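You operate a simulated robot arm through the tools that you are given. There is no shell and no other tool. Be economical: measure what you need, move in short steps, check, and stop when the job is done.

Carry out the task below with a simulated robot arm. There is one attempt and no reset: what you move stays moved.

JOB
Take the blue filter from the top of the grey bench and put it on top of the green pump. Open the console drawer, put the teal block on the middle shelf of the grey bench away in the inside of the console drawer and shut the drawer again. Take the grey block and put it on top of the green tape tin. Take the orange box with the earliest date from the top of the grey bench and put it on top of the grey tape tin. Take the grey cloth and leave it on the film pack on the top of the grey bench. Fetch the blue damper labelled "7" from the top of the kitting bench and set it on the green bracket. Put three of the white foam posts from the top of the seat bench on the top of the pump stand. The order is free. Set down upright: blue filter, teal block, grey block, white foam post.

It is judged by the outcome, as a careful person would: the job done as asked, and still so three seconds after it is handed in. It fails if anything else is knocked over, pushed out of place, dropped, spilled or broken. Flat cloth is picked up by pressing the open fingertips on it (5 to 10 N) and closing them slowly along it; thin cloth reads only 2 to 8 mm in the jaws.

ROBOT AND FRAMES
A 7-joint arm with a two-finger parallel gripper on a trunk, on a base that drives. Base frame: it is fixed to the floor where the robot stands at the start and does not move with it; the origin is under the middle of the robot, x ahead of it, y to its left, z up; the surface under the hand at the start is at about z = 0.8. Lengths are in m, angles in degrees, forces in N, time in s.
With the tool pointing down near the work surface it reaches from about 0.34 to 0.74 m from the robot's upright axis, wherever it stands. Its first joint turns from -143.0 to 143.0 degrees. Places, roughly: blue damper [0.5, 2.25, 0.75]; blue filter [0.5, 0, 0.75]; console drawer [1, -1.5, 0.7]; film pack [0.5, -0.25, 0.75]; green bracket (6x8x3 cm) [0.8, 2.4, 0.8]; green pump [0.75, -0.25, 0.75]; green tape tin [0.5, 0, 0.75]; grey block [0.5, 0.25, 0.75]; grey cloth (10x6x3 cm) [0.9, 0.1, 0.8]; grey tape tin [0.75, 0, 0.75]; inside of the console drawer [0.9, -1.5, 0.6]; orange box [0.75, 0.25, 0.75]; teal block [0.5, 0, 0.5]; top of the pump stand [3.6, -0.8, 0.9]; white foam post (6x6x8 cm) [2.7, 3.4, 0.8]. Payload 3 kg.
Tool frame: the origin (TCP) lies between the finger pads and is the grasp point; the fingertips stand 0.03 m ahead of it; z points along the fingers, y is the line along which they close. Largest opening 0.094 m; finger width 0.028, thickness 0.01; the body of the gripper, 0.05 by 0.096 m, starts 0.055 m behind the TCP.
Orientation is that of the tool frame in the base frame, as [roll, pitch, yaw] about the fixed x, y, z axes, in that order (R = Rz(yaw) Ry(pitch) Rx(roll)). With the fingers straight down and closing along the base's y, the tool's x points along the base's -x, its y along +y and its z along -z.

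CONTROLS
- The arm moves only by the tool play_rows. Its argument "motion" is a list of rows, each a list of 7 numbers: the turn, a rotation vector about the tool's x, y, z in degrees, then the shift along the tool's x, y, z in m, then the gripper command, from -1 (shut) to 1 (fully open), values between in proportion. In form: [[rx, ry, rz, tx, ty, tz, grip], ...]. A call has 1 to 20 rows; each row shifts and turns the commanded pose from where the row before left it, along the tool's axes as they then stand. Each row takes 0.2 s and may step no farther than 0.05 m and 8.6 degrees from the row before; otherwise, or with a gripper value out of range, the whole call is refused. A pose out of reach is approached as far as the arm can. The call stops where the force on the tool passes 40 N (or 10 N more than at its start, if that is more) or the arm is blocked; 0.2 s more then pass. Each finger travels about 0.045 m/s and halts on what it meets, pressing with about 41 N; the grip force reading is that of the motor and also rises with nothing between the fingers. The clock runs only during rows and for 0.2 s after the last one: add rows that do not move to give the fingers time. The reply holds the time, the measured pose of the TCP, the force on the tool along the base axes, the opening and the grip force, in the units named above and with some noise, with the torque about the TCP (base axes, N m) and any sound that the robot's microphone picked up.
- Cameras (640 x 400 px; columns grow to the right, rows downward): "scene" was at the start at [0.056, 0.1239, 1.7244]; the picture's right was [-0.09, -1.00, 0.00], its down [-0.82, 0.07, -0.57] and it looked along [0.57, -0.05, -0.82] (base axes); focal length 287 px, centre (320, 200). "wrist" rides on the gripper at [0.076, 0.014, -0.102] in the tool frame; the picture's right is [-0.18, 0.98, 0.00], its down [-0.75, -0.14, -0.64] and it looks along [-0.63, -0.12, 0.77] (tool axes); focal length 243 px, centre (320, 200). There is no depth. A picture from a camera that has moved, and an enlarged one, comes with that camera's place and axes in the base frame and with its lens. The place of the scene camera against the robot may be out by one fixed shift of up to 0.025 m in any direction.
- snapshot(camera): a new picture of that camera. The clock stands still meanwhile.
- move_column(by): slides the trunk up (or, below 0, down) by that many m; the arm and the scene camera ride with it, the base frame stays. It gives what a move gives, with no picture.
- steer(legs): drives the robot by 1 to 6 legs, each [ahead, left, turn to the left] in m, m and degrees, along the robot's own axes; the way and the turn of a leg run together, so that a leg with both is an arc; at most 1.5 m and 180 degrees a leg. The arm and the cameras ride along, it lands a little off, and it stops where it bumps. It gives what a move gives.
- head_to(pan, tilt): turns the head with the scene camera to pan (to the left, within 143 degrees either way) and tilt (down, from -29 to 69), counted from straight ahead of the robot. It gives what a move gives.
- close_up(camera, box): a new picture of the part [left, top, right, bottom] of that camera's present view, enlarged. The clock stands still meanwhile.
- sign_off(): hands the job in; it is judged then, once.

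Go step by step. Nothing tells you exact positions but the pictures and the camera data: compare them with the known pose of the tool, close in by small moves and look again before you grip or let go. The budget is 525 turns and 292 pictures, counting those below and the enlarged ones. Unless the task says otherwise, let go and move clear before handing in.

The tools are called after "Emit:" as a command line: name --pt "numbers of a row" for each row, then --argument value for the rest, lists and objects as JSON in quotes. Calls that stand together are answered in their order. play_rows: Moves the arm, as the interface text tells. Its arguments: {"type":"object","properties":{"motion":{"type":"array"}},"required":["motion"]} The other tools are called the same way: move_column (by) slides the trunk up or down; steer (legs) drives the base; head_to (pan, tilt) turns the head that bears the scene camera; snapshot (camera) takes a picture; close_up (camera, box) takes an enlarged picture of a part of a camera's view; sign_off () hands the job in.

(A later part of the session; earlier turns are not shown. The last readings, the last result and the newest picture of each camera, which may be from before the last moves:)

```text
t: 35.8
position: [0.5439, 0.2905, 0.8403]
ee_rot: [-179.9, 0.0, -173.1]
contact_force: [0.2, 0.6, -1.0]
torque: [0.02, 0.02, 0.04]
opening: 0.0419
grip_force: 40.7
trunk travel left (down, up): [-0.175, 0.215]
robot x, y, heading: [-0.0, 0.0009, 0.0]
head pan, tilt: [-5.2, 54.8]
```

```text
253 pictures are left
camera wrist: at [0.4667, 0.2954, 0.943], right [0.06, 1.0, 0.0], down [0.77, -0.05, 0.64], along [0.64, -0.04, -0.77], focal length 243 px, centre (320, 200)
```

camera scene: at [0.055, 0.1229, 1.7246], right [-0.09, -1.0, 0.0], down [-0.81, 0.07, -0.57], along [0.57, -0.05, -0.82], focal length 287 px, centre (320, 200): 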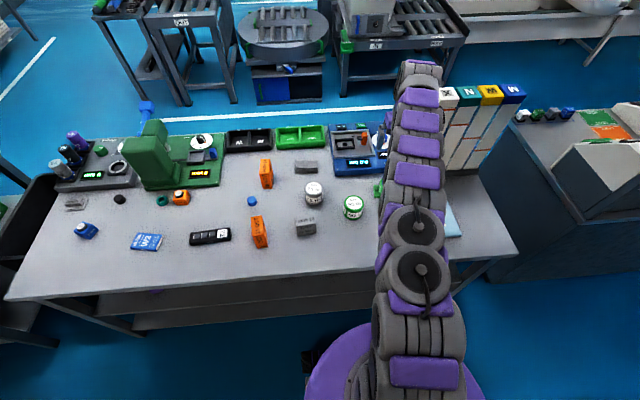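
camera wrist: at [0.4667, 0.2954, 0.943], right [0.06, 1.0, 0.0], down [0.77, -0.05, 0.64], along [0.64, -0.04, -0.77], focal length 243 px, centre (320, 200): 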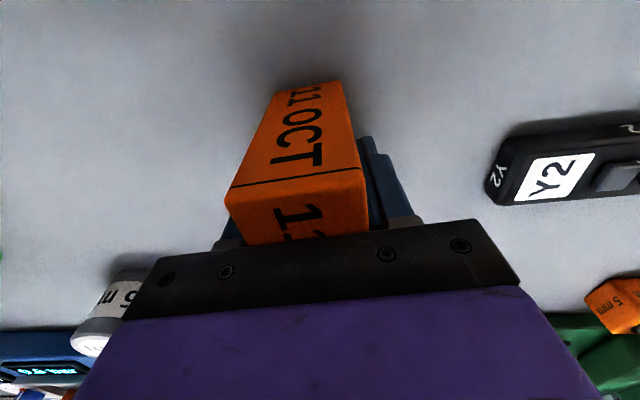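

Gripped. Lift and move beyond the grey tin (≈[0.704,0.095]) to view it.

Emit:
play_rows --pt "0 0 0 0 0 -0.03 -0.5" --pt "0 0 0 0 0 -0.05 -0.5" --pt "0 0 0 0 0 -0.05 -0.5" --pt "0 0 0 0 0 -0.05 -0.5" --pt "0 0 0 -0.0285 -0.0363 0 -0.5" --pt "0 0 0 -0.0285 -0.0363 0 -0.5" --pt "0 0 0 -0.0285 -0.0363 0 -0.5" --pt "0 0 0 -0.0285 -0.0363 0 -0.5" --pt "0 0 0 -0.0285 -0.0363 0 -0.5" --pt "0 0 0 -0.0285 -0.0363 0 -0.5" --pt "0 0 0 0 0 0 -0.5"

Emit:
snapshot --camera "wrist"

Emit:
close_up --camera "wrist" --box '[240, 0, 400, 100]'

```text
t: 38.2
position: [0.7364, 0.0915, 1.0243]
ee_rot: [-179.8, 0.2, -173.0]
contact_force: [-0.1, 0.4, -2.1]
torque: [0.0, 0.01, 0.0]
opening: 0.042
grip_force: 41.2
trunk travel left (down, up): [-0.175, 0.215]
robot x, y, heading: [0.0013, 0.0001, -0.1]
head pan, tilt: [-5.2, 54.8]
```

```text
252 pictures are left
camera wrist: at [0.6586, 0.0974, 1.1254], right [0.06, 1.0, 0.0], down [0.76, -0.05, 0.64], along [0.64, -0.04, -0.77], focal length 243 px, centre (320, 200)
```

wrist: 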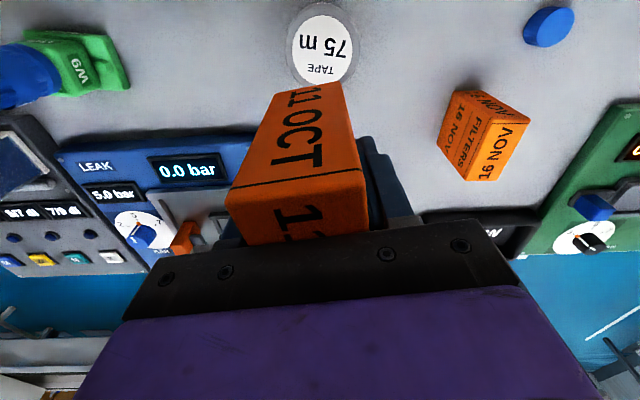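

```text
4.00 times, centred on (320, 50) of wrist
camera zoom: at [0.6586, 0.0974, 1.1254], right [0.06, 1.0, 0.0], down [0.76, -0.05, 0.64], along [0.64, -0.04, -0.77], focal length 970 px, centre (320, 800)
```

zoom: 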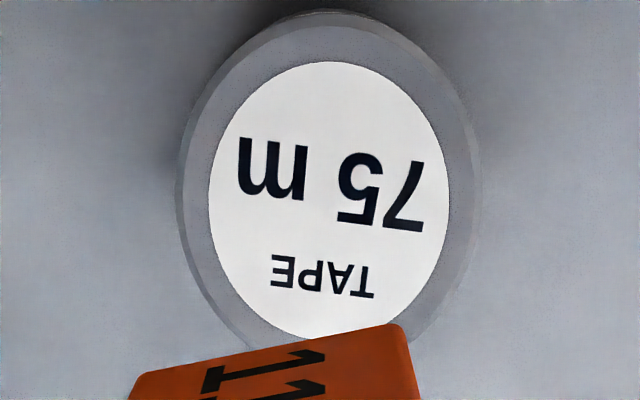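

Grey tin centre [0.699,0.097]. Moving over and down to near contact.

Emit:
play_rows --pt "0 0 0 0.0365 0.01 0 -0.5" --pt "0 0 0 0 0 0.04 -0.5" --pt "0 0 0 0 0 0.04 -0.5" --pt "0 0 0 0 0 0.022 -0.5" --pt "0 0 0 0 0 0 -0.5"

Emit:
snapshot --camera "wrist"

Emit:
close_up --camera "scene" --box '[260, 140, 380, 230]'

```text
t: 39.4
position: [0.6991, 0.1013, 0.9203]
ee_rot: [-180.0, 0.1, -173.1]
contact_force: [0.0, 0.3, -1.3]
torque: [0.01, 0.0, 0.01]
opening: 0.042
grip_force: 40.8
trunk travel left (down, up): [-0.175, 0.215]
robot x, y, heading: [-0.0013, -0.0005, 0.2]
head pan, tilt: [-5.2, 54.8]
```

```text
250 pictures are left
camera wrist: at [0.6223, 0.1056, 1.0226], right [0.06, 1.0, 0.0], down [0.76, -0.05, 0.64], along [0.64, -0.04, -0.77], focal length 243 px, centre (320, 200)
```

wrist: 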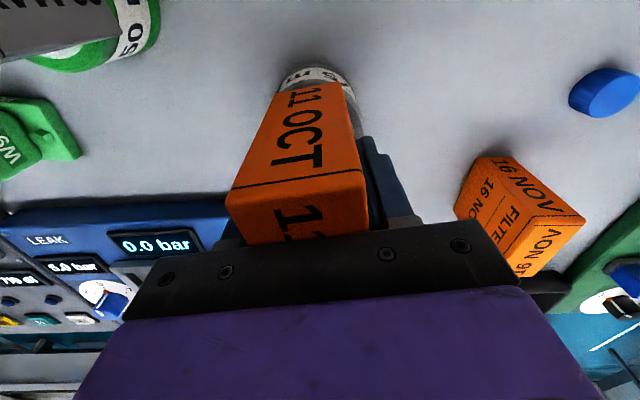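

```text
4.44 times, centred on (320, 185) of scene
camera zoom: at [0.0574, 0.1259, 1.7242], right [-0.09, -1.0, 0.0], down [-0.82, 0.07, -0.57], along [0.57, -0.05, -0.82], focal length 1276 px, centre (320, 267)
```

zoom: 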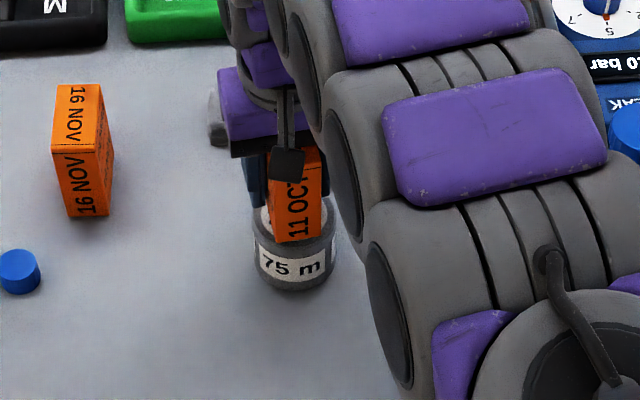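

Emit:
play_rows --pt "0 0 0 0 0 0.004 -0.5" --pt "0 0 0 0 0 0.004 -0.5" --pt "0 0 0 0 0 0.004 -0.5" --pt "0 0 0 0 0 0.003 -0.5" --pt "0 0 0 0 0 0 -0.5"

```text
t: 40.6
position: [0.6994, 0.1017, 0.9065]
ee_rot: [-179.9, 0.0, -173.0]
contact_force: [0.3, -0.5, -1.5]
torque: [0.03, 0.0, -0.02]
opening: 0.0417
grip_force: 41.0
trunk travel left (down, up): [-0.175, 0.215]
robot x, y, heading: [-0.0041, -0.0009, -0.0]
head pan, tilt: [-5.2, 54.8]
```

Emit:
play_rows --pt "0 0 0 0 -0.003 0.003 -0.5" --pt "0 0 0 0 0 0.003 -0.5" --pt "0 0 0 0 0 0 -0.5"

```text
t: 41.5
position: [0.7003, 0.0989, 0.9043]
ee_rot: [-180.0, 0.6, -173.0]
contact_force: [-9.0, 1.8, 24.4]
torque: [-0.19, 0.98, -0.11]
opening: 0.042
grip_force: 40.9
trunk travel left (down, up): [-0.175, 0.215]
robot x, y, heading: [-0.0001, -0.0001, 0.1]
head pan, tilt: [-5.2, 54.8]
stopped in row 3: the force on the tool passed its limit at 41 N (the readings are from after the stop); the commanded pose is now the measured one
```

Contact. Ease off 2 mm then release.

Emit:
play_rows --pt "0 0 0 0 0 -0.001 -0.5" --pt "0 0 0 0 0 0 -0.5"

Emit:
close_up --camera "scene" --box '[260, 140, 380, 230]'

```text
t: 42.1
position: [0.7027, 0.0997, 0.9045]
ee_rot: [179.9, 0.5, -172.8]
contact_force: [-6.0, 1.7, 23.5]
torque: [-0.06, 0.57, -0.03]
opening: 0.0419
grip_force: 41.3
trunk travel left (down, up): [-0.175, 0.215]
robot x, y, heading: [0.0008, 0.0022, 0.0]
head pan, tilt: [-5.2, 54.8]
```

```text
4.44 times, centred on (320, 185) of scene
camera zoom: at [0.0514, 0.1259, 1.7246], right [-0.09, -1.0, 0.0], down [-0.81, 0.07, -0.58], along [0.57, -0.05, -0.82], focal length 1276 px, centre (320, 267)
```

zoom: 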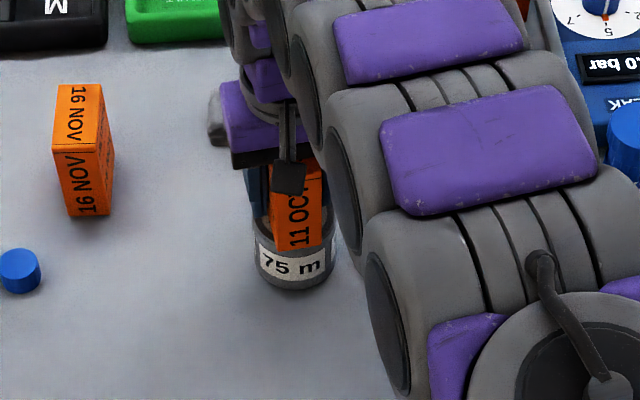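

Emit:
play_rows --pt "0 0 0 0 0 -0.001 -0.4" --pt "0 0 0 0 0 0 0.0" --pt "0 0 0 0 0 0 0.4" --pt "0 0 0 0 0 0 1" --pt "0 0 0 0 0 0 1" --pt "0 0 0 0 0 -0.02 1" --pt "0 0 0 0 0 -0.05 1" --pt "0 0 0 0 0 -0.05 1" --pt "0 0 0 0 0 -0.02 1" --pt "0 0 0 0 0 0 1"

Emit:
snapshot --camera "wrist"

Emit:
close_up --camera "scene" --box '[260, 120, 420, 240]'

```text
t: 44.3
position: [0.6997, 0.0978, 1.0451]
ee_rot: [-179.9, 0.3, -173.0]
contact_force: [0.0, 0.1, -0.4]
torque: [0.0, -0.01, 0.01]
opening: 0.0942
grip_force: 0.0
trunk travel left (down, up): [-0.175, 0.215]
robot x, y, heading: [0.0026, 0.0013, -0.3]
head pan, tilt: [-5.2, 54.8]
```

```text
247 pictures are left
camera wrist: at [0.6225, 0.1039, 1.1454], right [0.06, 1.0, 0.0], down [0.76, -0.05, 0.65], along [0.65, -0.04, -0.76], focal length 243 px, centre (320, 200)
```

wrist: 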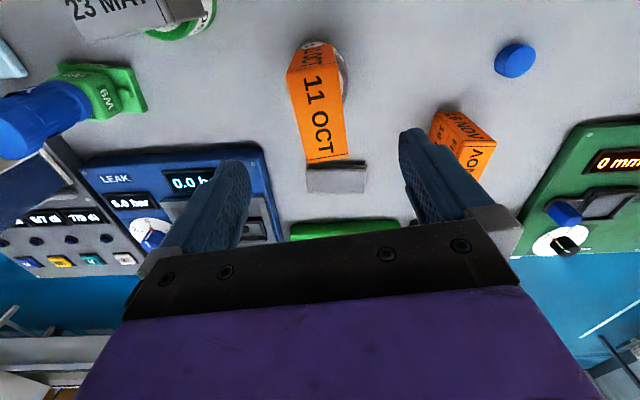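

```text
3.33 times, centred on (340, 180) of scene
camera zoom: at [0.0572, 0.1258, 1.7242], right [-0.09, -1.0, 0.0], down [-0.82, 0.07, -0.57], along [0.57, -0.05, -0.82], focal length 957 px, centre (253, 267)
```

zoom: 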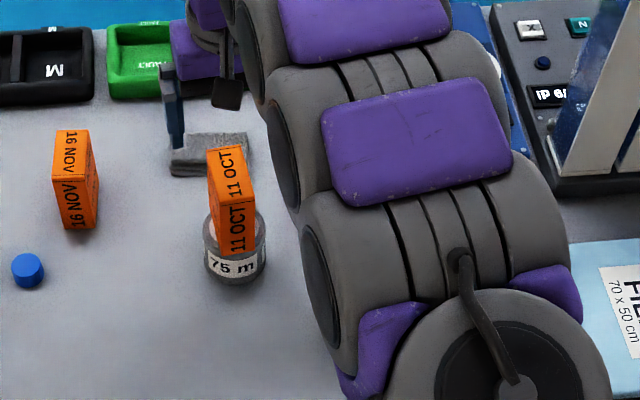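

Box is on the grey tin. The cloth is near [0.85,0.11], just outside reach, so I'll check the clearance between base and bench by tilting the head down.

Emit:
head_to --pan 20 --tilt 69

Emit:
snapshot --camera "scene"

```text
t: 45.2
position: [0.6999, 0.098, 1.0427]
ee_rot: [-180.0, 0.3, -173.0]
contact_force: [-0.4, -0.3, -0.6]
torque: [-0.02, 0.01, -0.03]
opening: 0.0943
grip_force: 0.0
trunk travel left (down, up): [-0.175, 0.215]
robot x, y, heading: [0.0005, -0.0023, -0.0]
head pan, tilt: [20.0, 68.8]
```

```text
245 pictures are left
camera scene: at [0.0377, 0.1517, 1.7086], right [0.34, -0.94, 0.0], down [-0.88, -0.32, -0.36], along [0.34, 0.12, -0.93], focal length 287 px, centre (320, 200)
```

scene: 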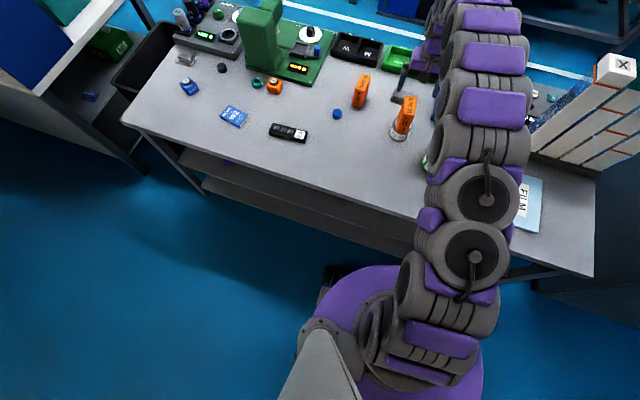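

Gap between base and bench looks like ~0.1 m. I'll ease forward 6 cm.

Emit:
steer --legs '[[0.06, 0, 0]]'

Emit:
snapshot --camera "scene"

```text
t: 46.2
position: [0.7619, 0.097, 1.0418]
ee_rot: [180.0, 0.2, -173.0]
contact_force: [0.5, 0.2, -0.1]
torque: [0.01, 0.01, -0.02]
opening: 0.0938
grip_force: 0.0
trunk travel left (down, up): [-0.175, 0.215]
robot x, y, heading: [0.0566, 0.001, 0.2]
head pan, tilt: [20.0, 68.8]
```

```text
244 pictures are left
camera scene: at [0.0998, 0.1512, 1.7085], right [0.34, -0.94, 0.0], down [-0.88, -0.32, -0.36], along [0.34, 0.12, -0.93], focal length 287 px, centre (320, 200)
```

scene: 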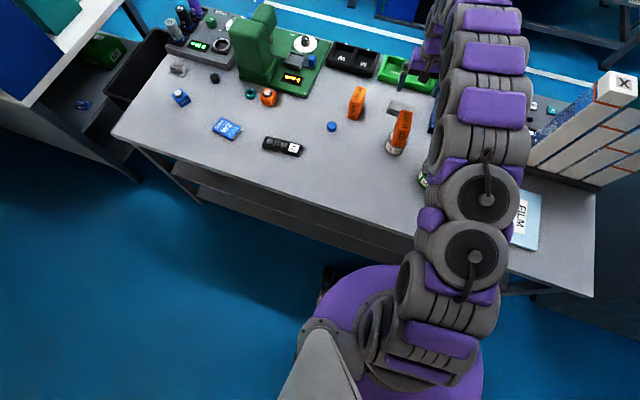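

Emit:
steer --legs '[[0.03, 0, 0]]'

Emit:
snapshot --camera "wrist"

```text
t: 47.0
position: [0.7885, 0.0982, 1.0432]
ee_rot: [-179.9, 0.4, -172.9]
contact_force: [-0.2, 0.2, 0.2]
torque: [0.03, 0.02, -0.01]
opening: 0.0938
grip_force: 0.0
trunk travel left (down, up): [-0.175, 0.215]
robot x, y, heading: [0.0881, -0.0005, -0.2]
head pan, tilt: [20.0, 68.8]
```

```text
243 pictures are left
camera wrist: at [0.7114, 0.103, 1.145], right [0.06, 1.0, 0.0], down [0.76, -0.05, 0.65], along [0.65, -0.04, -0.76], focal length 243 px, centre (320, 200)
```

wrist: 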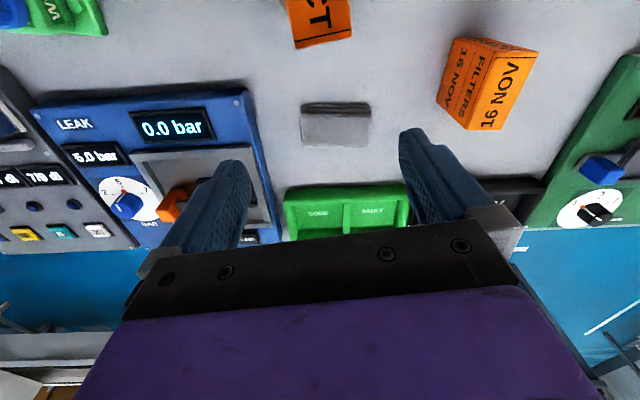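

Emit:
steer --legs '[[0.025, 0, 0]]'

```text
t: 47.8
position: [0.8128, 0.0992, 1.0441]
ee_rot: [180.0, 0.5, -172.9]
contact_force: [0.2, 0.1, 0.5]
torque: [0.01, 0.0, -0.01]
opening: 0.0943
grip_force: 0.0
trunk travel left (down, up): [-0.175, 0.215]
robot x, y, heading: [0.1111, -0.0, -0.1]
head pan, tilt: [20.0, 68.8]
```

Now turning the tool ~100° over the cloth so the fingers close across its 6 cm side.

Emit:
play_rows --pt "0 0 0 -0.042 0.014 0 1" --pt "0 0 8.375 0 0 0 1" --pt "0 0 8.375 0 0 0 1" --pt "0 0 8.375 0 0 0 1" --pt "0 0 8.375 0 0 0 1" --pt "0 0 8.375 0 0 0 1" --pt "0 0 8.375 0 0 0 1" --pt "0 0 8.375 0 0 0 1" --pt "0 0 8.375 0 0 0 1" --pt "0 0 8.375 0 0 0 1" --pt "0 0 8.375 0 0 0 1" --pt "0 0 8.375 0 0 0 1" --pt "0 0 8.375 0 0 0 1" --pt "0 0 0 0 0 0.03 1" --pt "0 0 0 0 0 0.03 1" --pt "0 0 0 0 0 0 1"

Emit:
snapshot --camera "wrist"

Emit:
head_to --pan -5 --tilt 55

Emit:
snapshot --camera "scene"

```text
t: 51.2
position: [0.8495, 0.1187, 0.9892]
ee_rot: [179.1, -0.2, 86.3]
contact_force: [0.3, 0.9, 0.8]
torque: [0.04, -0.01, 0.01]
opening: 0.0939
grip_force: 0.1
trunk travel left (down, up): [-0.175, 0.215]
robot x, y, heading: [0.1127, -0.0018, -0.0]
head pan, tilt: [20.0, 68.8]
```

```text
242 pictures are left
camera wrist: at [0.8679, 0.1926, 1.0922], right [0.97, -0.25, 0.01], down [-0.2, -0.74, 0.64], along [-0.15, -0.62, -0.77], focal length 243 px, centre (320, 200)
```

wrist: 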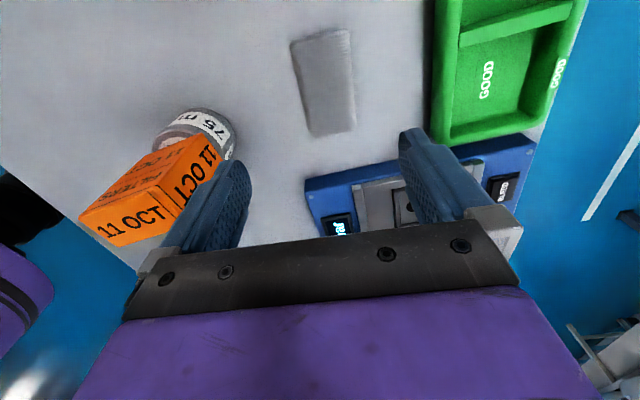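

```text
t: 52.1
position: [0.8488, 0.1174, 0.9899]
ee_rot: [179.3, -0.2, 86.4]
contact_force: [-0.4, -0.8, -0.5]
torque: [0.0, 0.0, 0.0]
opening: 0.0941
grip_force: 0.1
trunk travel left (down, up): [-0.175, 0.215]
robot x, y, heading: [0.1125, 0.0052, -0.2]
head pan, tilt: [-5.0, 55.0]
```

```text
241 pictures are left
camera scene: at [0.1707, 0.1268, 1.7239], right [-0.09, -1.0, 0.0], down [-0.82, 0.07, -0.57], along [0.57, -0.05, -0.82], focal length 287 px, centre (320, 200)
```

scene: 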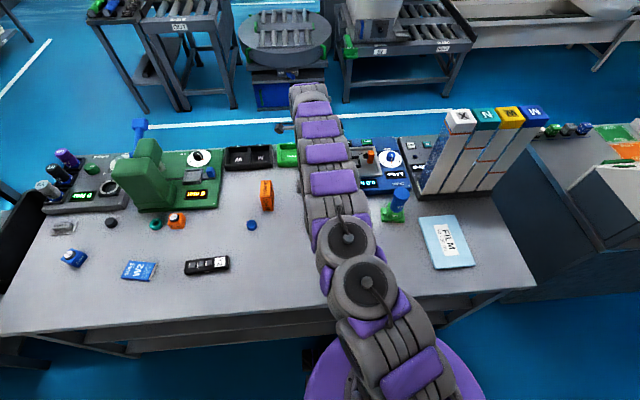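

Cloth centre ≈[0.860,0.117]. Shift 1 cm outward and lower.

Emit:
play_rows --pt "0 0 0 0 0.01 0.03 1" --pt "0 0 0 0 0 0.04 1" --pt "0 0 0 0 0 0.04 1" --pt "0 0 0 0 0 0.02 1" --pt "0 0 0 0 0 0 1"

Emit:
snapshot --camera "wrist"

```text
t: 53.3
position: [0.8648, 0.1189, 0.8588]
ee_rot: [179.3, -0.1, 86.4]
contact_force: [-0.3, -0.5, 0.6]
torque: [0.03, -0.01, -0.03]
opening: 0.0941
grip_force: 0.1
trunk travel left (down, up): [-0.175, 0.215]
robot x, y, heading: [0.1154, -0.002, -0.0]
head pan, tilt: [-5.0, 55.0]
```

```text
240 pictures are left
camera wrist: at [0.8826, 0.1941, 0.962], right [0.97, -0.25, 0.01], down [-0.2, -0.74, 0.64], along [-0.15, -0.62, -0.77], focal length 243 px, centre (320, 200)
```

wrist: 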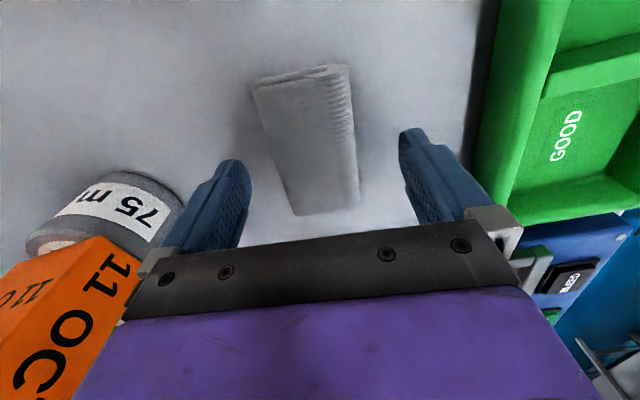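

Emit:
play_rows --pt "0 0 0 0.003 -0.006 0.01 1" --pt "0 0 0 0 0 0.01 1" --pt "0 0 0 0 0 0.008 1" --pt "0 0 0 0 0 0.006 1" --pt "0 0 0 0 0 0 1"

Emit:
snapshot --camera "wrist"

```text
t: 54.5
position: [0.8564, 0.1227, 0.8315]
ee_rot: [178.7, -0.3, 86.4]
contact_force: [-13.9, -2.5, 21.0]
torque: [-0.24, 1.59, 0.07]
opening: 0.0943
grip_force: 0.0
trunk travel left (down, up): [-0.175, 0.215]
robot x, y, heading: [0.1164, 0.0013, -0.0]
head pan, tilt: [-5.0, 55.0]
stopped in row 5: the force on the tool passed its limit at 43 N (the readings are from after the stop); the commanded pose is now the measured one
```

```text
239 pictures are left
camera wrist: at [0.8727, 0.1959, 0.934], right [0.97, -0.25, 0.02], down [-0.2, -0.75, 0.63], along [-0.14, -0.62, -0.77], focal length 243 px, centre (320, 200)
```

wrist: 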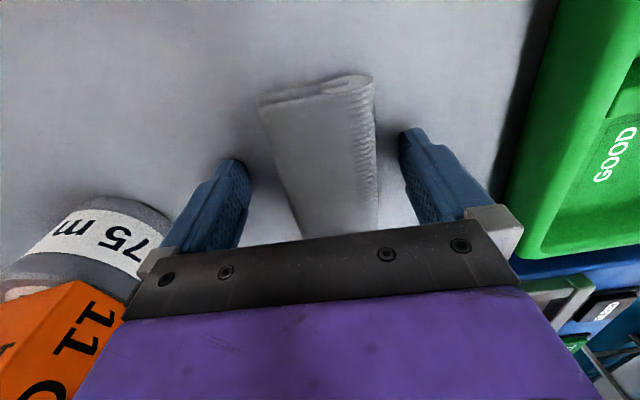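

The fingertips touched the bench (bench top ≈0.80). I'll back off 4 mm and close on the folded cloth.

Emit:
play_rows --pt "0 0 0 0 0 -0.003 1" --pt "0 0 0 0 0 0 0.6" --pt "0 0 0 0 0 0 0.3" --pt "0 0 0 0 0 0 0.0" --pt "0 0 0 0 0 0 -0.3" --pt "0 0 0 0 0 0 -0.6" --pt "0 0 0 0 0 0 -1" --pt "0 0 0 0 0 0 -1" --pt "0 0 0 0 0 0 -1"

Emit:
snapshot --camera "wrist"

```text
t: 56.5
position: [0.8582, 0.1223, 0.8314]
ee_rot: [178.8, -0.3, 86.3]
contact_force: [0.1, 0.8, 2.0]
torque: [-0.01, 0.06, -0.05]
opening: 0.0589
grip_force: 41.1
trunk travel left (down, up): [-0.175, 0.215]
robot x, y, heading: [0.1144, -0.0002, 0.0]
head pan, tilt: [-5.0, 55.0]
```

```text
238 pictures are left
camera wrist: at [0.8749, 0.1971, 0.9339], right [0.97, -0.25, 0.02], down [-0.2, -0.75, 0.64], along [-0.14, -0.62, -0.77], focal length 243 px, centre (320, 200)
```

wrist: 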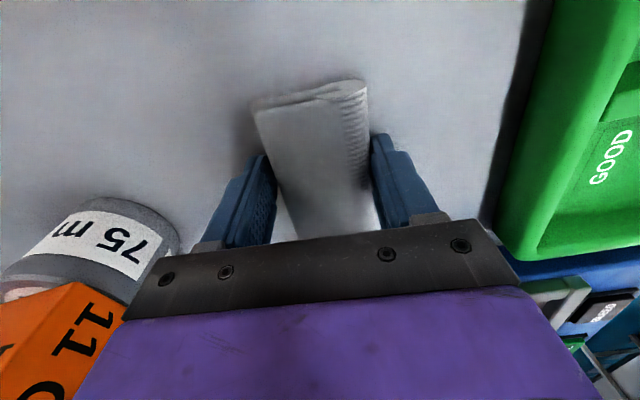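

Emit:
play_rows --pt "0 0 0 0 0 -0.02 -1" --pt "0 0 0 0 0 -0.03 -1" --pt "0 0 0 0 0 -0.05 -1" --pt "0 0 0 0 0 -0.05 -1" --pt "0 0 0 0 0 -0.05 -1" --pt "0 0 0 0 0 0 -1"

Emit:
snapshot --camera "wrist"

```text
t: 57.9
position: [0.8501, 0.1238, 1.03]
ee_rot: [178.8, -0.2, 86.4]
contact_force: [-0.4, 0.5, -0.6]
torque: [0.0, 0.03, 0.01]
opening: 0.0587
grip_force: 41.1
trunk travel left (down, up): [-0.175, 0.215]
robot x, y, heading: [0.1145, -0.0006, -0.0]
head pan, tilt: [-5.0, 55.0]
```

```text
237 pictures are left
camera wrist: at [0.8676, 0.198, 1.1323], right [0.97, -0.25, 0.02], down [-0.2, -0.75, 0.64], along [-0.14, -0.62, -0.77], focal length 243 px, centre (320, 200)
```

wrist: 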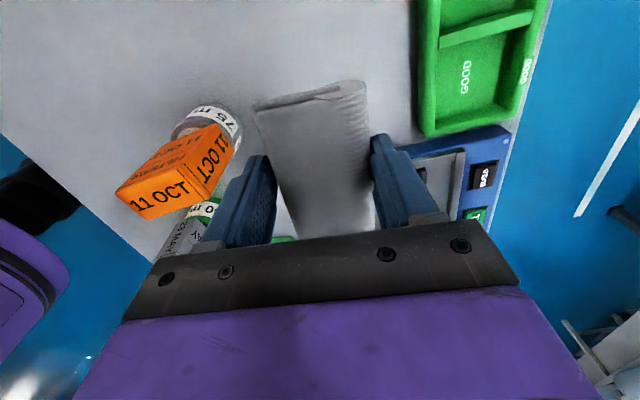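

Cloth is held. Bringing it in toward the robot and then over the film pack (~[0.56,-0.342]).

Emit:
play_rows --pt "0 0 0 -0.003 -0.048 0 -1" --pt "0 0 0 -0.003 -0.048 0 -1" --pt "0 0 0 -0.003 -0.048 0 -1" --pt "0 0 0 -0.003 -0.048 0 -1" --pt "0 0 0 -0.003 -0.048 0 -1" --pt "0 0 0 -0.003 -0.048 0 -1" --pt "0 0 0 -0.046 0.003 0 -1" --pt "0 0 0 -0.046 0.003 0 -1" --pt "0 0 0 -0.046 0.003 0 -1" --pt "0 0 0 -0.046 0.003 0 -1" --pt "0 0 0 -0.046 0.003 0 -1" --pt "0 0 0 -0.046 0.003 0 -1" --pt "0 0 0 -0.046 0.003 0 -1" --pt "0 0 0 -0.046 0.003 0 -1" --pt "0 0 0 -0.046 0.003 0 -1" --pt "0 0 0 -0.046 0.003 0 -1" --pt "0 0 0 0 0 0 -1"

Emit:
snapshot --camera "wrist"

Emit:
snapshot --camera "scene"

```text
t: 61.5
position: [0.5652, -0.3423, 1.0236]
ee_rot: [178.8, -0.4, 86.4]
contact_force: [0.8, -0.2, -0.1]
torque: [-0.02, 0.03, 0.01]
opening: 0.0584
grip_force: 40.7
trunk travel left (down, up): [-0.175, 0.215]
robot x, y, heading: [0.1135, -0.0, 0.1]
head pan, tilt: [-5.0, 55.0]
```

```text
236 pictures are left
camera wrist: at [0.5827, -0.2672, 1.1255], right [0.97, -0.24, 0.02], down [-0.2, -0.75, 0.63], along [-0.14, -0.62, -0.77], focal length 243 px, centre (320, 200)
```

wrist: 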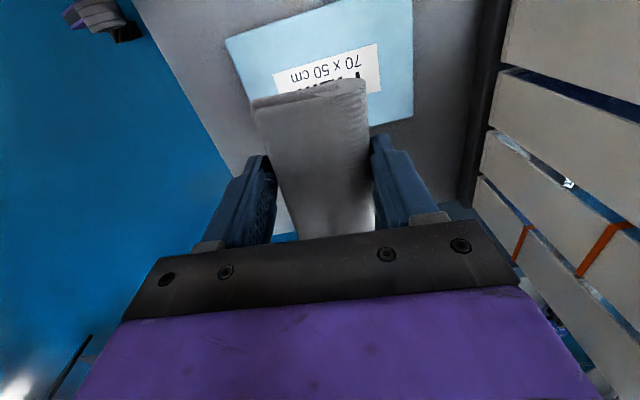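

```text
235 pictures are left
camera scene: at [0.1686, 0.1195, 1.7245], right [-0.09, -1.0, 0.0], down [-0.82, 0.07, -0.57], along [0.57, -0.05, -0.82], focal length 287 px, centre (320, 200)
```

scene: 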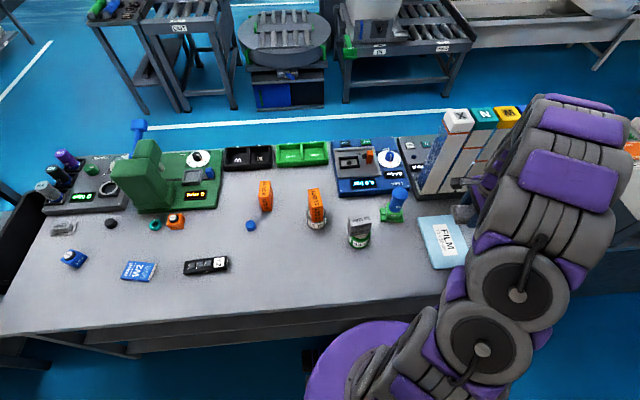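

Over the film pack. Lowering toward it.

Emit:
play_rows --pt "0 0 0 0.006 0.012 0.04 -1" --pt "0 0 0 0 0 0.04 -1" --pt "0 0 0 0 0 0.04 -1" --pt "0 0 0 0 0 0.04 -1" --pt "0 0 0 0 0 0 -1"

Emit:
snapshot --camera "wrist"

```text
t: 62.6
position: [0.5801, -0.3371, 0.8613]
ee_rot: [178.8, -0.3, 86.4]
contact_force: [-0.7, -0.3, -0.2]
torque: [0.01, 0.01, 0.0]
opening: 0.0585
grip_force: 40.8
trunk travel left (down, up): [-0.175, 0.215]
robot x, y, heading: [0.1156, 0.0007, 0.1]
head pan, tilt: [-5.0, 55.0]
```

```text
234 pictures are left
camera wrist: at [0.5979, -0.2615, 0.9646], right [0.97, -0.25, 0.02], down [-0.2, -0.75, 0.63], along [-0.14, -0.62, -0.77], focal length 243 px, centre (320, 200)
```

wrist: 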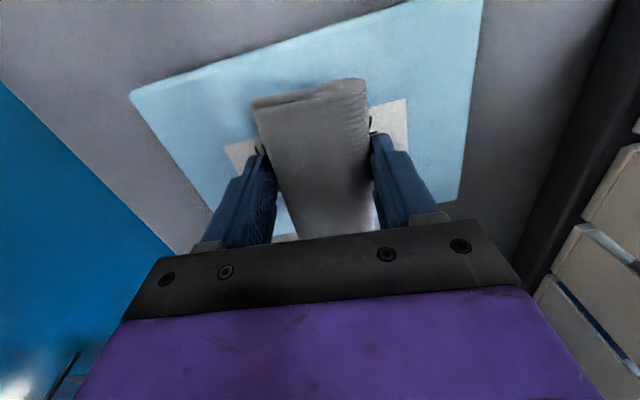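

Emit:
play_rows --pt "0 0 0 0 0 0.004 -1" --pt "0 0 0 0 0 0.004 -1" --pt "0 0 0 0 0 0 -1"

```text
t: 63.5
position: [0.5804, -0.3369, 0.8554]
ee_rot: [178.6, -0.4, 86.4]
contact_force: [0.0, 0.9, -0.1]
torque: [0.01, -0.01, -0.01]
opening: 0.0587
grip_force: 41.0
trunk travel left (down, up): [-0.175, 0.215]
robot x, y, heading: [0.1127, -0.003, 0.1]
head pan, tilt: [-5.0, 55.0]
```

Emit:
play_rows --pt "0 0 0 0 0 0.004 -1" --pt "0 0 0 0 0 0.003 -1" --pt "0 0 0 0 0 0 -1"

```text
t: 64.2
position: [0.5815, -0.3365, 0.8476]
ee_rot: [178.7, -0.4, 86.5]
contact_force: [-0.2, -0.1, -0.1]
torque: [0.01, 0.01, 0.02]
opening: 0.0587
grip_force: 41.5
trunk travel left (down, up): [-0.175, 0.215]
robot x, y, heading: [0.1142, -0.0008, 0.0]
head pan, tilt: [-5.0, 55.0]
```

Emit:
play_rows --pt "0 0 0 0 0 0.003 -1" --pt "0 0 0 0 0 0.002 -1" --pt "0 0 0 0 0 0 -1"

```text
t: 65.0
position: [0.5807, -0.3369, 0.8465]
ee_rot: [178.5, -0.1, 86.6]
contact_force: [-6.8, 3.3, 28.3]
torque: [0.42, 1.03, 0.01]
opening: 0.0585
grip_force: 40.9
trunk travel left (down, up): [-0.175, 0.215]
robot x, y, heading: [0.1123, -0.0005, 0.0]
head pan, tilt: [-5.0, 55.0]
stopped in row 3: the force on the tool passed its limit at 41 N (the readings are from after the stop); the commanded pose is now the measured one
```

Contact with the film. Releasing and rising.

Emit:
play_rows --pt "0 0 0 0 0 -0.002 -0.5" --pt "0 0 0 0 0 -0.001 0.2" --pt "0 0 0 0 0 0 0.4" --pt "0 0 0 0 0 0 0.8" --pt "0 0 0 0 0 0 1" --pt "0 0 0 0 0 0 1" --pt "0 0 0 0 0 -0.02 1" --pt "0 0 0 0 0 -0.05 1" --pt "0 0 0 0 0 -0.05 1" --pt "0 0 0 0 0 -0.05 1" --pt "0 0 0 0 0 0 1"

Emit:
snapshot --camera "wrist"

```text
t: 67.4
position: [0.5774, -0.3397, 1.0166]
ee_rot: [178.6, -0.1, 86.4]
contact_force: [-0.1, -0.4, 0.1]
torque: [-0.02, 0.02, 0.01]
opening: 0.0938
grip_force: 0.0
trunk travel left (down, up): [-0.175, 0.215]
robot x, y, heading: [0.1138, -0.0008, -0.1]
head pan, tilt: [-5.0, 55.0]
```

```text
233 pictures are left
camera wrist: at [0.594, -0.2643, 1.1186], right [0.97, -0.24, 0.02], down [-0.2, -0.75, 0.64], along [-0.14, -0.62, -0.77], focal length 243 px, centre (320, 200)
```

wrist: 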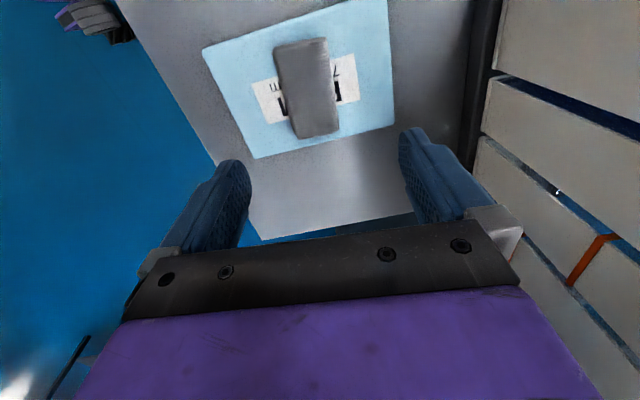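

The cloth lies on the film pack. Next the teal block on the middle shelf: I need to back away; first I'll look around.

Emit:
head_to --pan 140 --tilt 25

Emit:
snapshot --camera "scene"

Emit:
head_to --pan -140 --tilt 25

Emit:
snapshot --camera "scene"

Emit:
head_to --pan 75 --tilt 25

Emit:
snapshot --camera "scene"

Emit:
head_to --pan -65 --tilt 25

Emit:
snapshot --camera "scene"

Emit:
head_to --pan 5 --tilt 15

Emit:
snapshot --camera "scene"

```text
t: 69.7
position: [0.5772, -0.339, 1.017]
ee_rot: [178.6, -0.2, 86.4]
contact_force: [-0.4, -1.2, 0.3]
torque: [-0.01, 0.02, -0.02]
opening: 0.094
grip_force: 0.0
trunk travel left (down, up): [-0.175, 0.215]
robot x, y, heading: [0.1131, -0.0014, -0.1]
head pan, tilt: [140.0, 25.0]
```

```text
232 pictures are left
camera scene: at [0.0262, 0.1867, 1.7688], right [0.64, 0.77, 0.0], down [0.32, -0.27, -0.91], along [-0.69, 0.58, -0.42], focal length 287 px, centre (320, 200)
```

scene: 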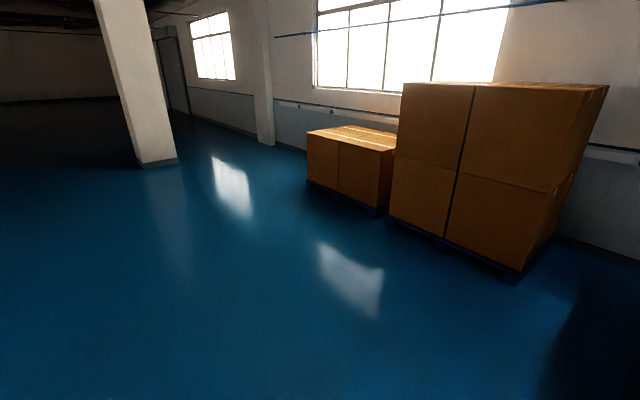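

```text
t: 73.6
position: [0.5762, -0.3387, 1.0158]
ee_rot: [178.6, -0.1, 86.6]
contact_force: [0.5, -0.5, 1.1]
torque: [0.01, 0.01, 0.0]
opening: 0.0939
grip_force: 0.0
trunk travel left (down, up): [-0.175, 0.215]
robot x, y, heading: [0.1117, -0.0019, -0.1]
head pan, tilt: [-140.0, 25.0]
```

```text
231 pictures are left
camera scene: at [0.0261, 0.068, 1.7686], right [-0.64, 0.77, 0.0], down [0.32, 0.27, -0.91], along [-0.7, -0.58, -0.42], focal length 287 px, centre (320, 200)
```

scene: 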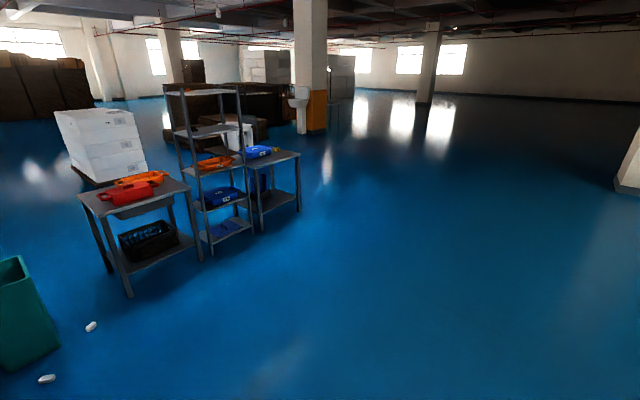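

```text
t: 76.7
position: [0.5773, -0.3397, 1.016]
ee_rot: [178.5, -0.2, 86.4]
contact_force: [0.7, 0.3, -0.4]
torque: [0.01, 0.0, 0.0]
opening: 0.0943
grip_force: 0.1
trunk travel left (down, up): [-0.175, 0.215]
robot x, y, heading: [0.1112, 0.0015, 0.1]
head pan, tilt: [75.0, 25.0]
```

```text
230 pictures are left
camera scene: at [0.1207, 0.2164, 1.7687], right [0.97, -0.26, 0.0], down [-0.11, -0.41, -0.91], along [0.23, 0.88, -0.42], focal length 287 px, centre (320, 200)
```

scene: 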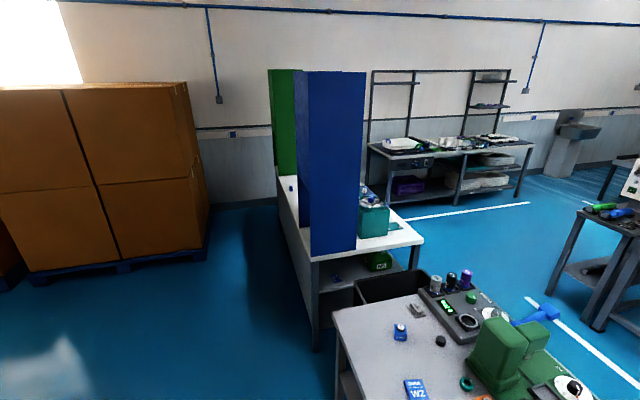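

```text
t: 78.9
position: [0.576, -0.3391, 1.0158]
ee_rot: [178.5, -0.2, 86.5]
contact_force: [0.9, -0.4, -0.2]
torque: [0.0, 0.02, 0.0]
opening: 0.0941
grip_force: 0.0
trunk travel left (down, up): [-0.175, 0.215]
robot x, y, heading: [0.1146, 0.0006, 0.1]
head pan, tilt: [-65.0, 25.0]
```

```text
229 pictures are left
camera scene: at [0.1357, 0.0437, 1.7684], right [-0.91, -0.42, 0.0], down [-0.18, 0.38, -0.91], along [0.38, -0.82, -0.42], focal length 287 px, centre (320, 200)
```

scene: 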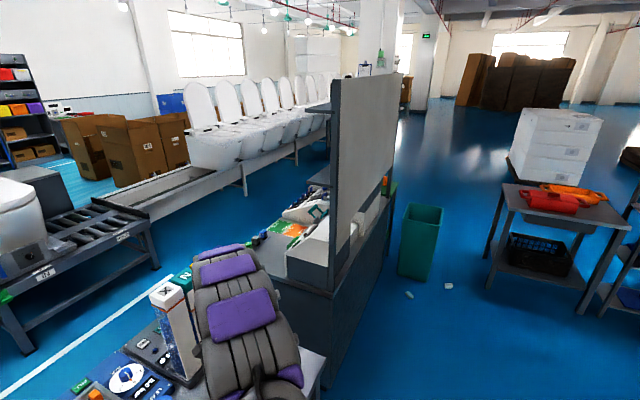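

```text
t: 80.3
position: [0.5776, -0.3395, 1.0157]
ee_rot: [178.6, -0.2, 86.4]
contact_force: [-0.1, -0.2, -0.1]
torque: [-0.03, 0.02, 0.0]
opening: 0.094
grip_force: 0.0
trunk travel left (down, up): [-0.175, 0.215]
robot x, y, heading: [0.1159, -0.0019, -0.1]
head pan, tilt: [5.0, 15.0]
```

```text
228 pictures are left
camera scene: at [0.1899, 0.1353, 1.7846], right [0.09, -1.0, 0.0], down [-0.26, -0.02, -0.97], along [0.96, 0.08, -0.26], focal length 287 px, centre (320, 200)
```

scene: 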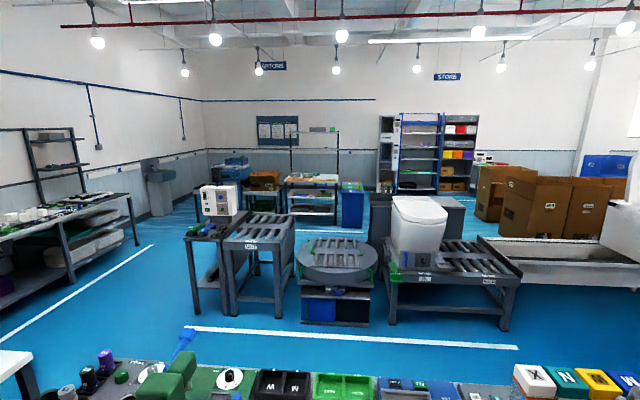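

Behind is open floor. Reversing 0.7 m and looking at the shelf.

Emit:
steer --legs '[[-0.7, 0, 0]]'

Emit:
head_to --pan 0 --tilt 45

Emit:
move_column --by -0.175

Emit:
snapshot --camera "scene"

```text
t: 84.2
position: [-0.1136, -0.3356, 1.0163]
ee_rot: [178.5, -0.2, 88.1]
contact_force: [0.1, 0.2, -0.2]
torque: [0.01, -0.02, 0.0]
opening: 0.0939
grip_force: 0.0
trunk travel left (down, up): [-0.175, 0.215]
robot x, y, heading: [-0.5875, -0.0086, 1.7]
head pan, tilt: [5.0, 15.0]
```

```text
t: 85.1
position: [-0.1142, -0.3347, 1.0178]
ee_rot: [178.5, -0.2, 88.0]
contact_force: [-0.8, -0.6, 0.5]
torque: [0.0, 0.01, 0.02]
opening: 0.0939
grip_force: 0.2
trunk travel left (down, up): [-0.175, 0.215]
robot x, y, heading: [-0.5837, -0.0109, 1.6]
head pan, tilt: [0.0, 45.0]
```

```text
t: 87.1
position: [-0.1144, -0.3352, 0.843]
ee_rot: [178.6, -0.2, 88.1]
contact_force: [0.0, -0.9, 0.5]
torque: [0.02, 0.01, -0.01]
opening: 0.094
grip_force: 0.0
trunk travel left (down, up): [0.0, 0.39]
robot x, y, heading: [-0.5879, -0.0081, 1.6]
head pan, tilt: [0.0, 45.0]
```

```text
227 pictures are left
camera scene: at [-0.5264, 0.1193, 1.5629], right [0.03, -1.0, 0.0], down [-0.71, -0.02, -0.71], along [0.71, 0.02, -0.71], focal length 287 px, centre (320, 200)
```

scene: 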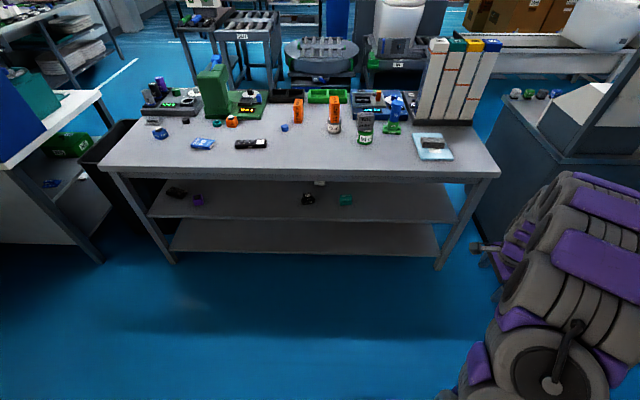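

Emit:
close_up --camera "scene" --box '[140, 160, 480, 270]'

Emit:
close_up --camera "scene" --box '[280, 170, 380, 230]'

Emit:
close_up --camera "scene" --box '[150, 170, 250, 230]'

```text
1.88 times, centred on (310, 215) of scene
camera zoom: at [-0.5264, 0.1193, 1.5629], right [0.03, -1.0, 0.0], down [-0.71, -0.02, -0.71], along [0.71, 0.02, -0.71], focal length 540 px, centre (339, 172)
```

zoom: 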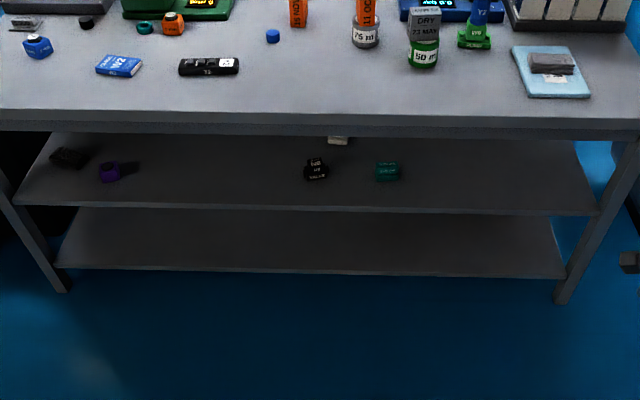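

```text
6.40 times, centred on (330, 200) of scene
camera zoom: at [-0.5264, 0.1193, 1.5629], right [0.03, -1.0, 0.0], down [-0.71, -0.02, -0.71], along [0.71, 0.02, -0.71], focal length 1837 px, centre (256, 200)
```

zoom: 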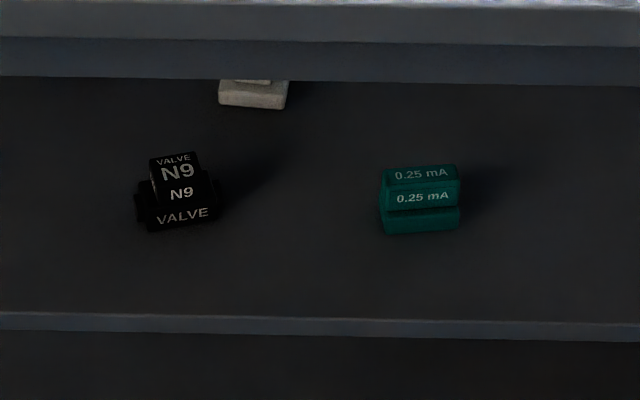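

```text
6.40 times, centred on (200, 200) of scene
camera zoom: at [-0.5264, 0.1193, 1.5629], right [0.03, -1.0, 0.0], down [-0.71, -0.02, -0.71], along [0.71, 0.02, -0.71], focal length 1837 px, centre (1088, 200)
```

zoom: 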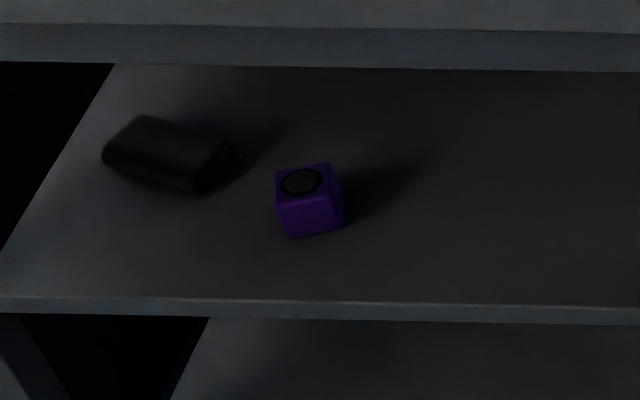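

The teal block ("0.25 mA") is on the middle shelf near [0.53,0.03,0.5]. The drawer needs opening first with an empty hand, so I'll drive right to look at the console.

Emit:
steer --legs '[[0, -1.0, 0]]'

Emit:
head_to --pan -15 --tilt 25

Emit:
snapshot --camera "scene"

```text
t: 92.3
position: [-0.0897, -1.3412, 0.8424]
ee_rot: [178.5, -0.1, 87.9]
contact_force: [0.3, -0.4, -0.8]
torque: [0.03, 0.02, 0.01]
opening: 0.0944
grip_force: 0.0
trunk travel left (down, up): [0.0, 0.39]
robot x, y, heading: [-0.5616, -1.0127, 1.7]
head pan, tilt: [0.0, 45.0]
```

```text
t: 93.1
position: [-0.0894, -1.342, 0.8424]
ee_rot: [178.3, -0.2, 88.1]
contact_force: [0.0, -0.2, -0.3]
torque: [-0.01, 0.02, -0.02]
opening: 0.0941
grip_force: 0.1
trunk travel left (down, up): [0.0, 0.39]
robot x, y, heading: [-0.5637, -1.0155, 1.4]
head pan, tilt: [-15.0, 25.0]
```

```text
223 pictures are left
camera scene: at [-0.4906, -0.9097, 1.5932], right [-0.23, -0.97, 0.0], down [-0.41, 0.1, -0.9], along [0.88, -0.21, -0.43], focal length 287 px, centre (320, 200)
```

scene: 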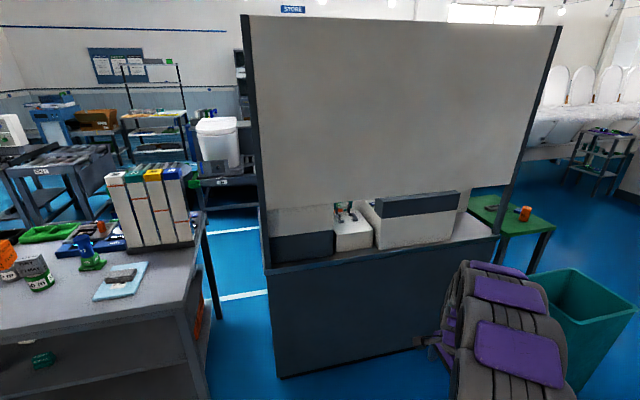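

The console's back faces this way, so its drawer opens to the aisle side (+x). Plan: fetch the teal block now, park it on the bench top's cleared spot, then drive around to the aisle. Driving back to the bench front.

Emit:
steer --legs '[[0, 1.03, -1.5]]'

Emit:
play_rows --pt "0 0 8.4 0 0 0 0.6" --pt "0 0 8.4 0 0 0 0.6" --pt "0 0 8.4 0 0 0 0.6" --pt "0 0 8.4 0 0 0 0.6" --pt "0 0 8.4 0 0 0 0.6" --pt "0 0 8.4 0 0 0 0.6" --pt "0 0 8.4 0 0 0 0.6" --pt "0 0 8.4 0 0 0 0.6" --pt "0 0 8.4 0 0 0 0.6" --pt "0 0 8.4 0 0 0 0.6" --pt "0 0 2.5 0 0 0 0.6" --pt "0 0 0 0 0 0 0.6"

```text
t: 98.5
position: [-0.1163, -0.3072, 0.8413]
ee_rot: [178.4, -0.3, 88.2]
contact_force: [-0.7, 0.6, 0.2]
torque: [0.0, -0.03, 0.01]
opening: 0.0941
grip_force: 0.1
trunk travel left (down, up): [0.0, 0.39]
robot x, y, heading: [-0.5852, 0.02, 1.5]
head pan, tilt: [-15.0, 25.0]
```

```text
t: 101.0
position: [-0.1185, -0.3063, 0.8429]
ee_rot: [-179.8, -1.7, 1.6]
contact_force: [0.8, -1.0, 0.3]
torque: [0.02, -0.01, 0.02]
opening: 0.075
grip_force: 0.1
trunk travel left (down, up): [0.0, 0.39]
robot x, y, heading: [-0.5874, 0.0199, 2.1]
head pan, tilt: [-15.0, 25.0]
```

Emit:
play_rows --pt "0 0 0 0.018 -0.046 0 0.6" --pt "0 0 0 0.018 -0.046 0 0.6" --pt "0 0 0 0.018 -0.046 0 0.6" --pt "0 0 0 0.018 -0.046 0 0.6" --pt "0 0 0 0.018 -0.046 0 0.6" --pt "0 0 0 0.018 -0.046 0 0.6" --pt "0 0 0 0.018 -0.046 0 0.6" --pt "0 8 0 0 0 0 0.6" --pt "0 8 0 0 0 0 0.6" --pt "0 8 0 0 0 0 0.6" --pt "0 8 0 0 0 0 0.6" --pt "0 8 0 0 0 0 0.6" --pt "0 8 0 0 0 0 0.6" --pt "0 8 0 0 0 0 0.6" --pt "0 8 0 0 0 0 0.6" --pt "0 8 0 0 0 0 0.6" --pt "0 0 0 0 0 0 0.6"

Emit:
head_to --pan 0 --tilt 45

Emit:
snapshot --camera "wrist"

Emit:
snapshot --camera "scene"

```text
t: 104.7
position: [0.0173, 0.0169, 0.8591]
ee_rot: [177.6, -67.8, 2.6]
contact_force: [0.6, 0.1, -0.6]
torque: [0.04, 0.03, 0.0]
opening: 0.0752
grip_force: 0.0
out of reach, approached as far as the arm can: row 15, 16
trunk travel left (down, up): [0.0, 0.39]
robot x, y, heading: [-0.587, 0.0165, 1.8]
head pan, tilt: [-15.0, 25.0]
```

```text
t: 105.5
position: [0.0151, 0.0176, 0.8596]
ee_rot: [177.5, -67.7, 2.8]
contact_force: [0.3, -0.6, -0.2]
torque: [-0.01, 0.01, 0.04]
opening: 0.0751
grip_force: 0.0
trunk travel left (down, up): [0.0, 0.39]
robot x, y, heading: [-0.5902, 0.0191, 1.9]
head pan, tilt: [0.0, 45.0]
```

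```text
222 pictures are left
camera wrist: at [-0.0492, 0.0044, 0.968], right [-0.06, -0.99, -0.15], down [-0.88, 0.13, -0.46], along [0.47, 0.11, -0.88], focal length 243 px, centre (320, 200)
```

wrist: 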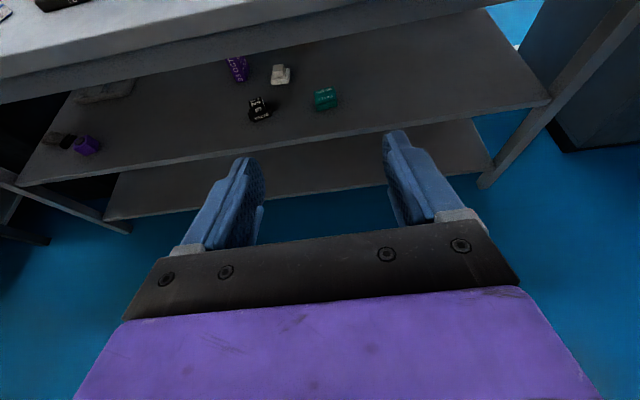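

```text
221 pictures are left
camera scene: at [-0.5276, 0.1496, 1.5627], right [0.03, -1.0, 0.0], down [-0.71, -0.02, -0.71], along [0.71, 0.02, -0.71], focal length 287 px, centre (320, 200)
```

scene: 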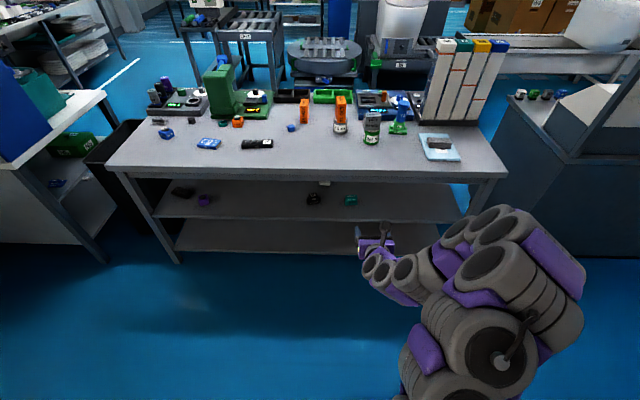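

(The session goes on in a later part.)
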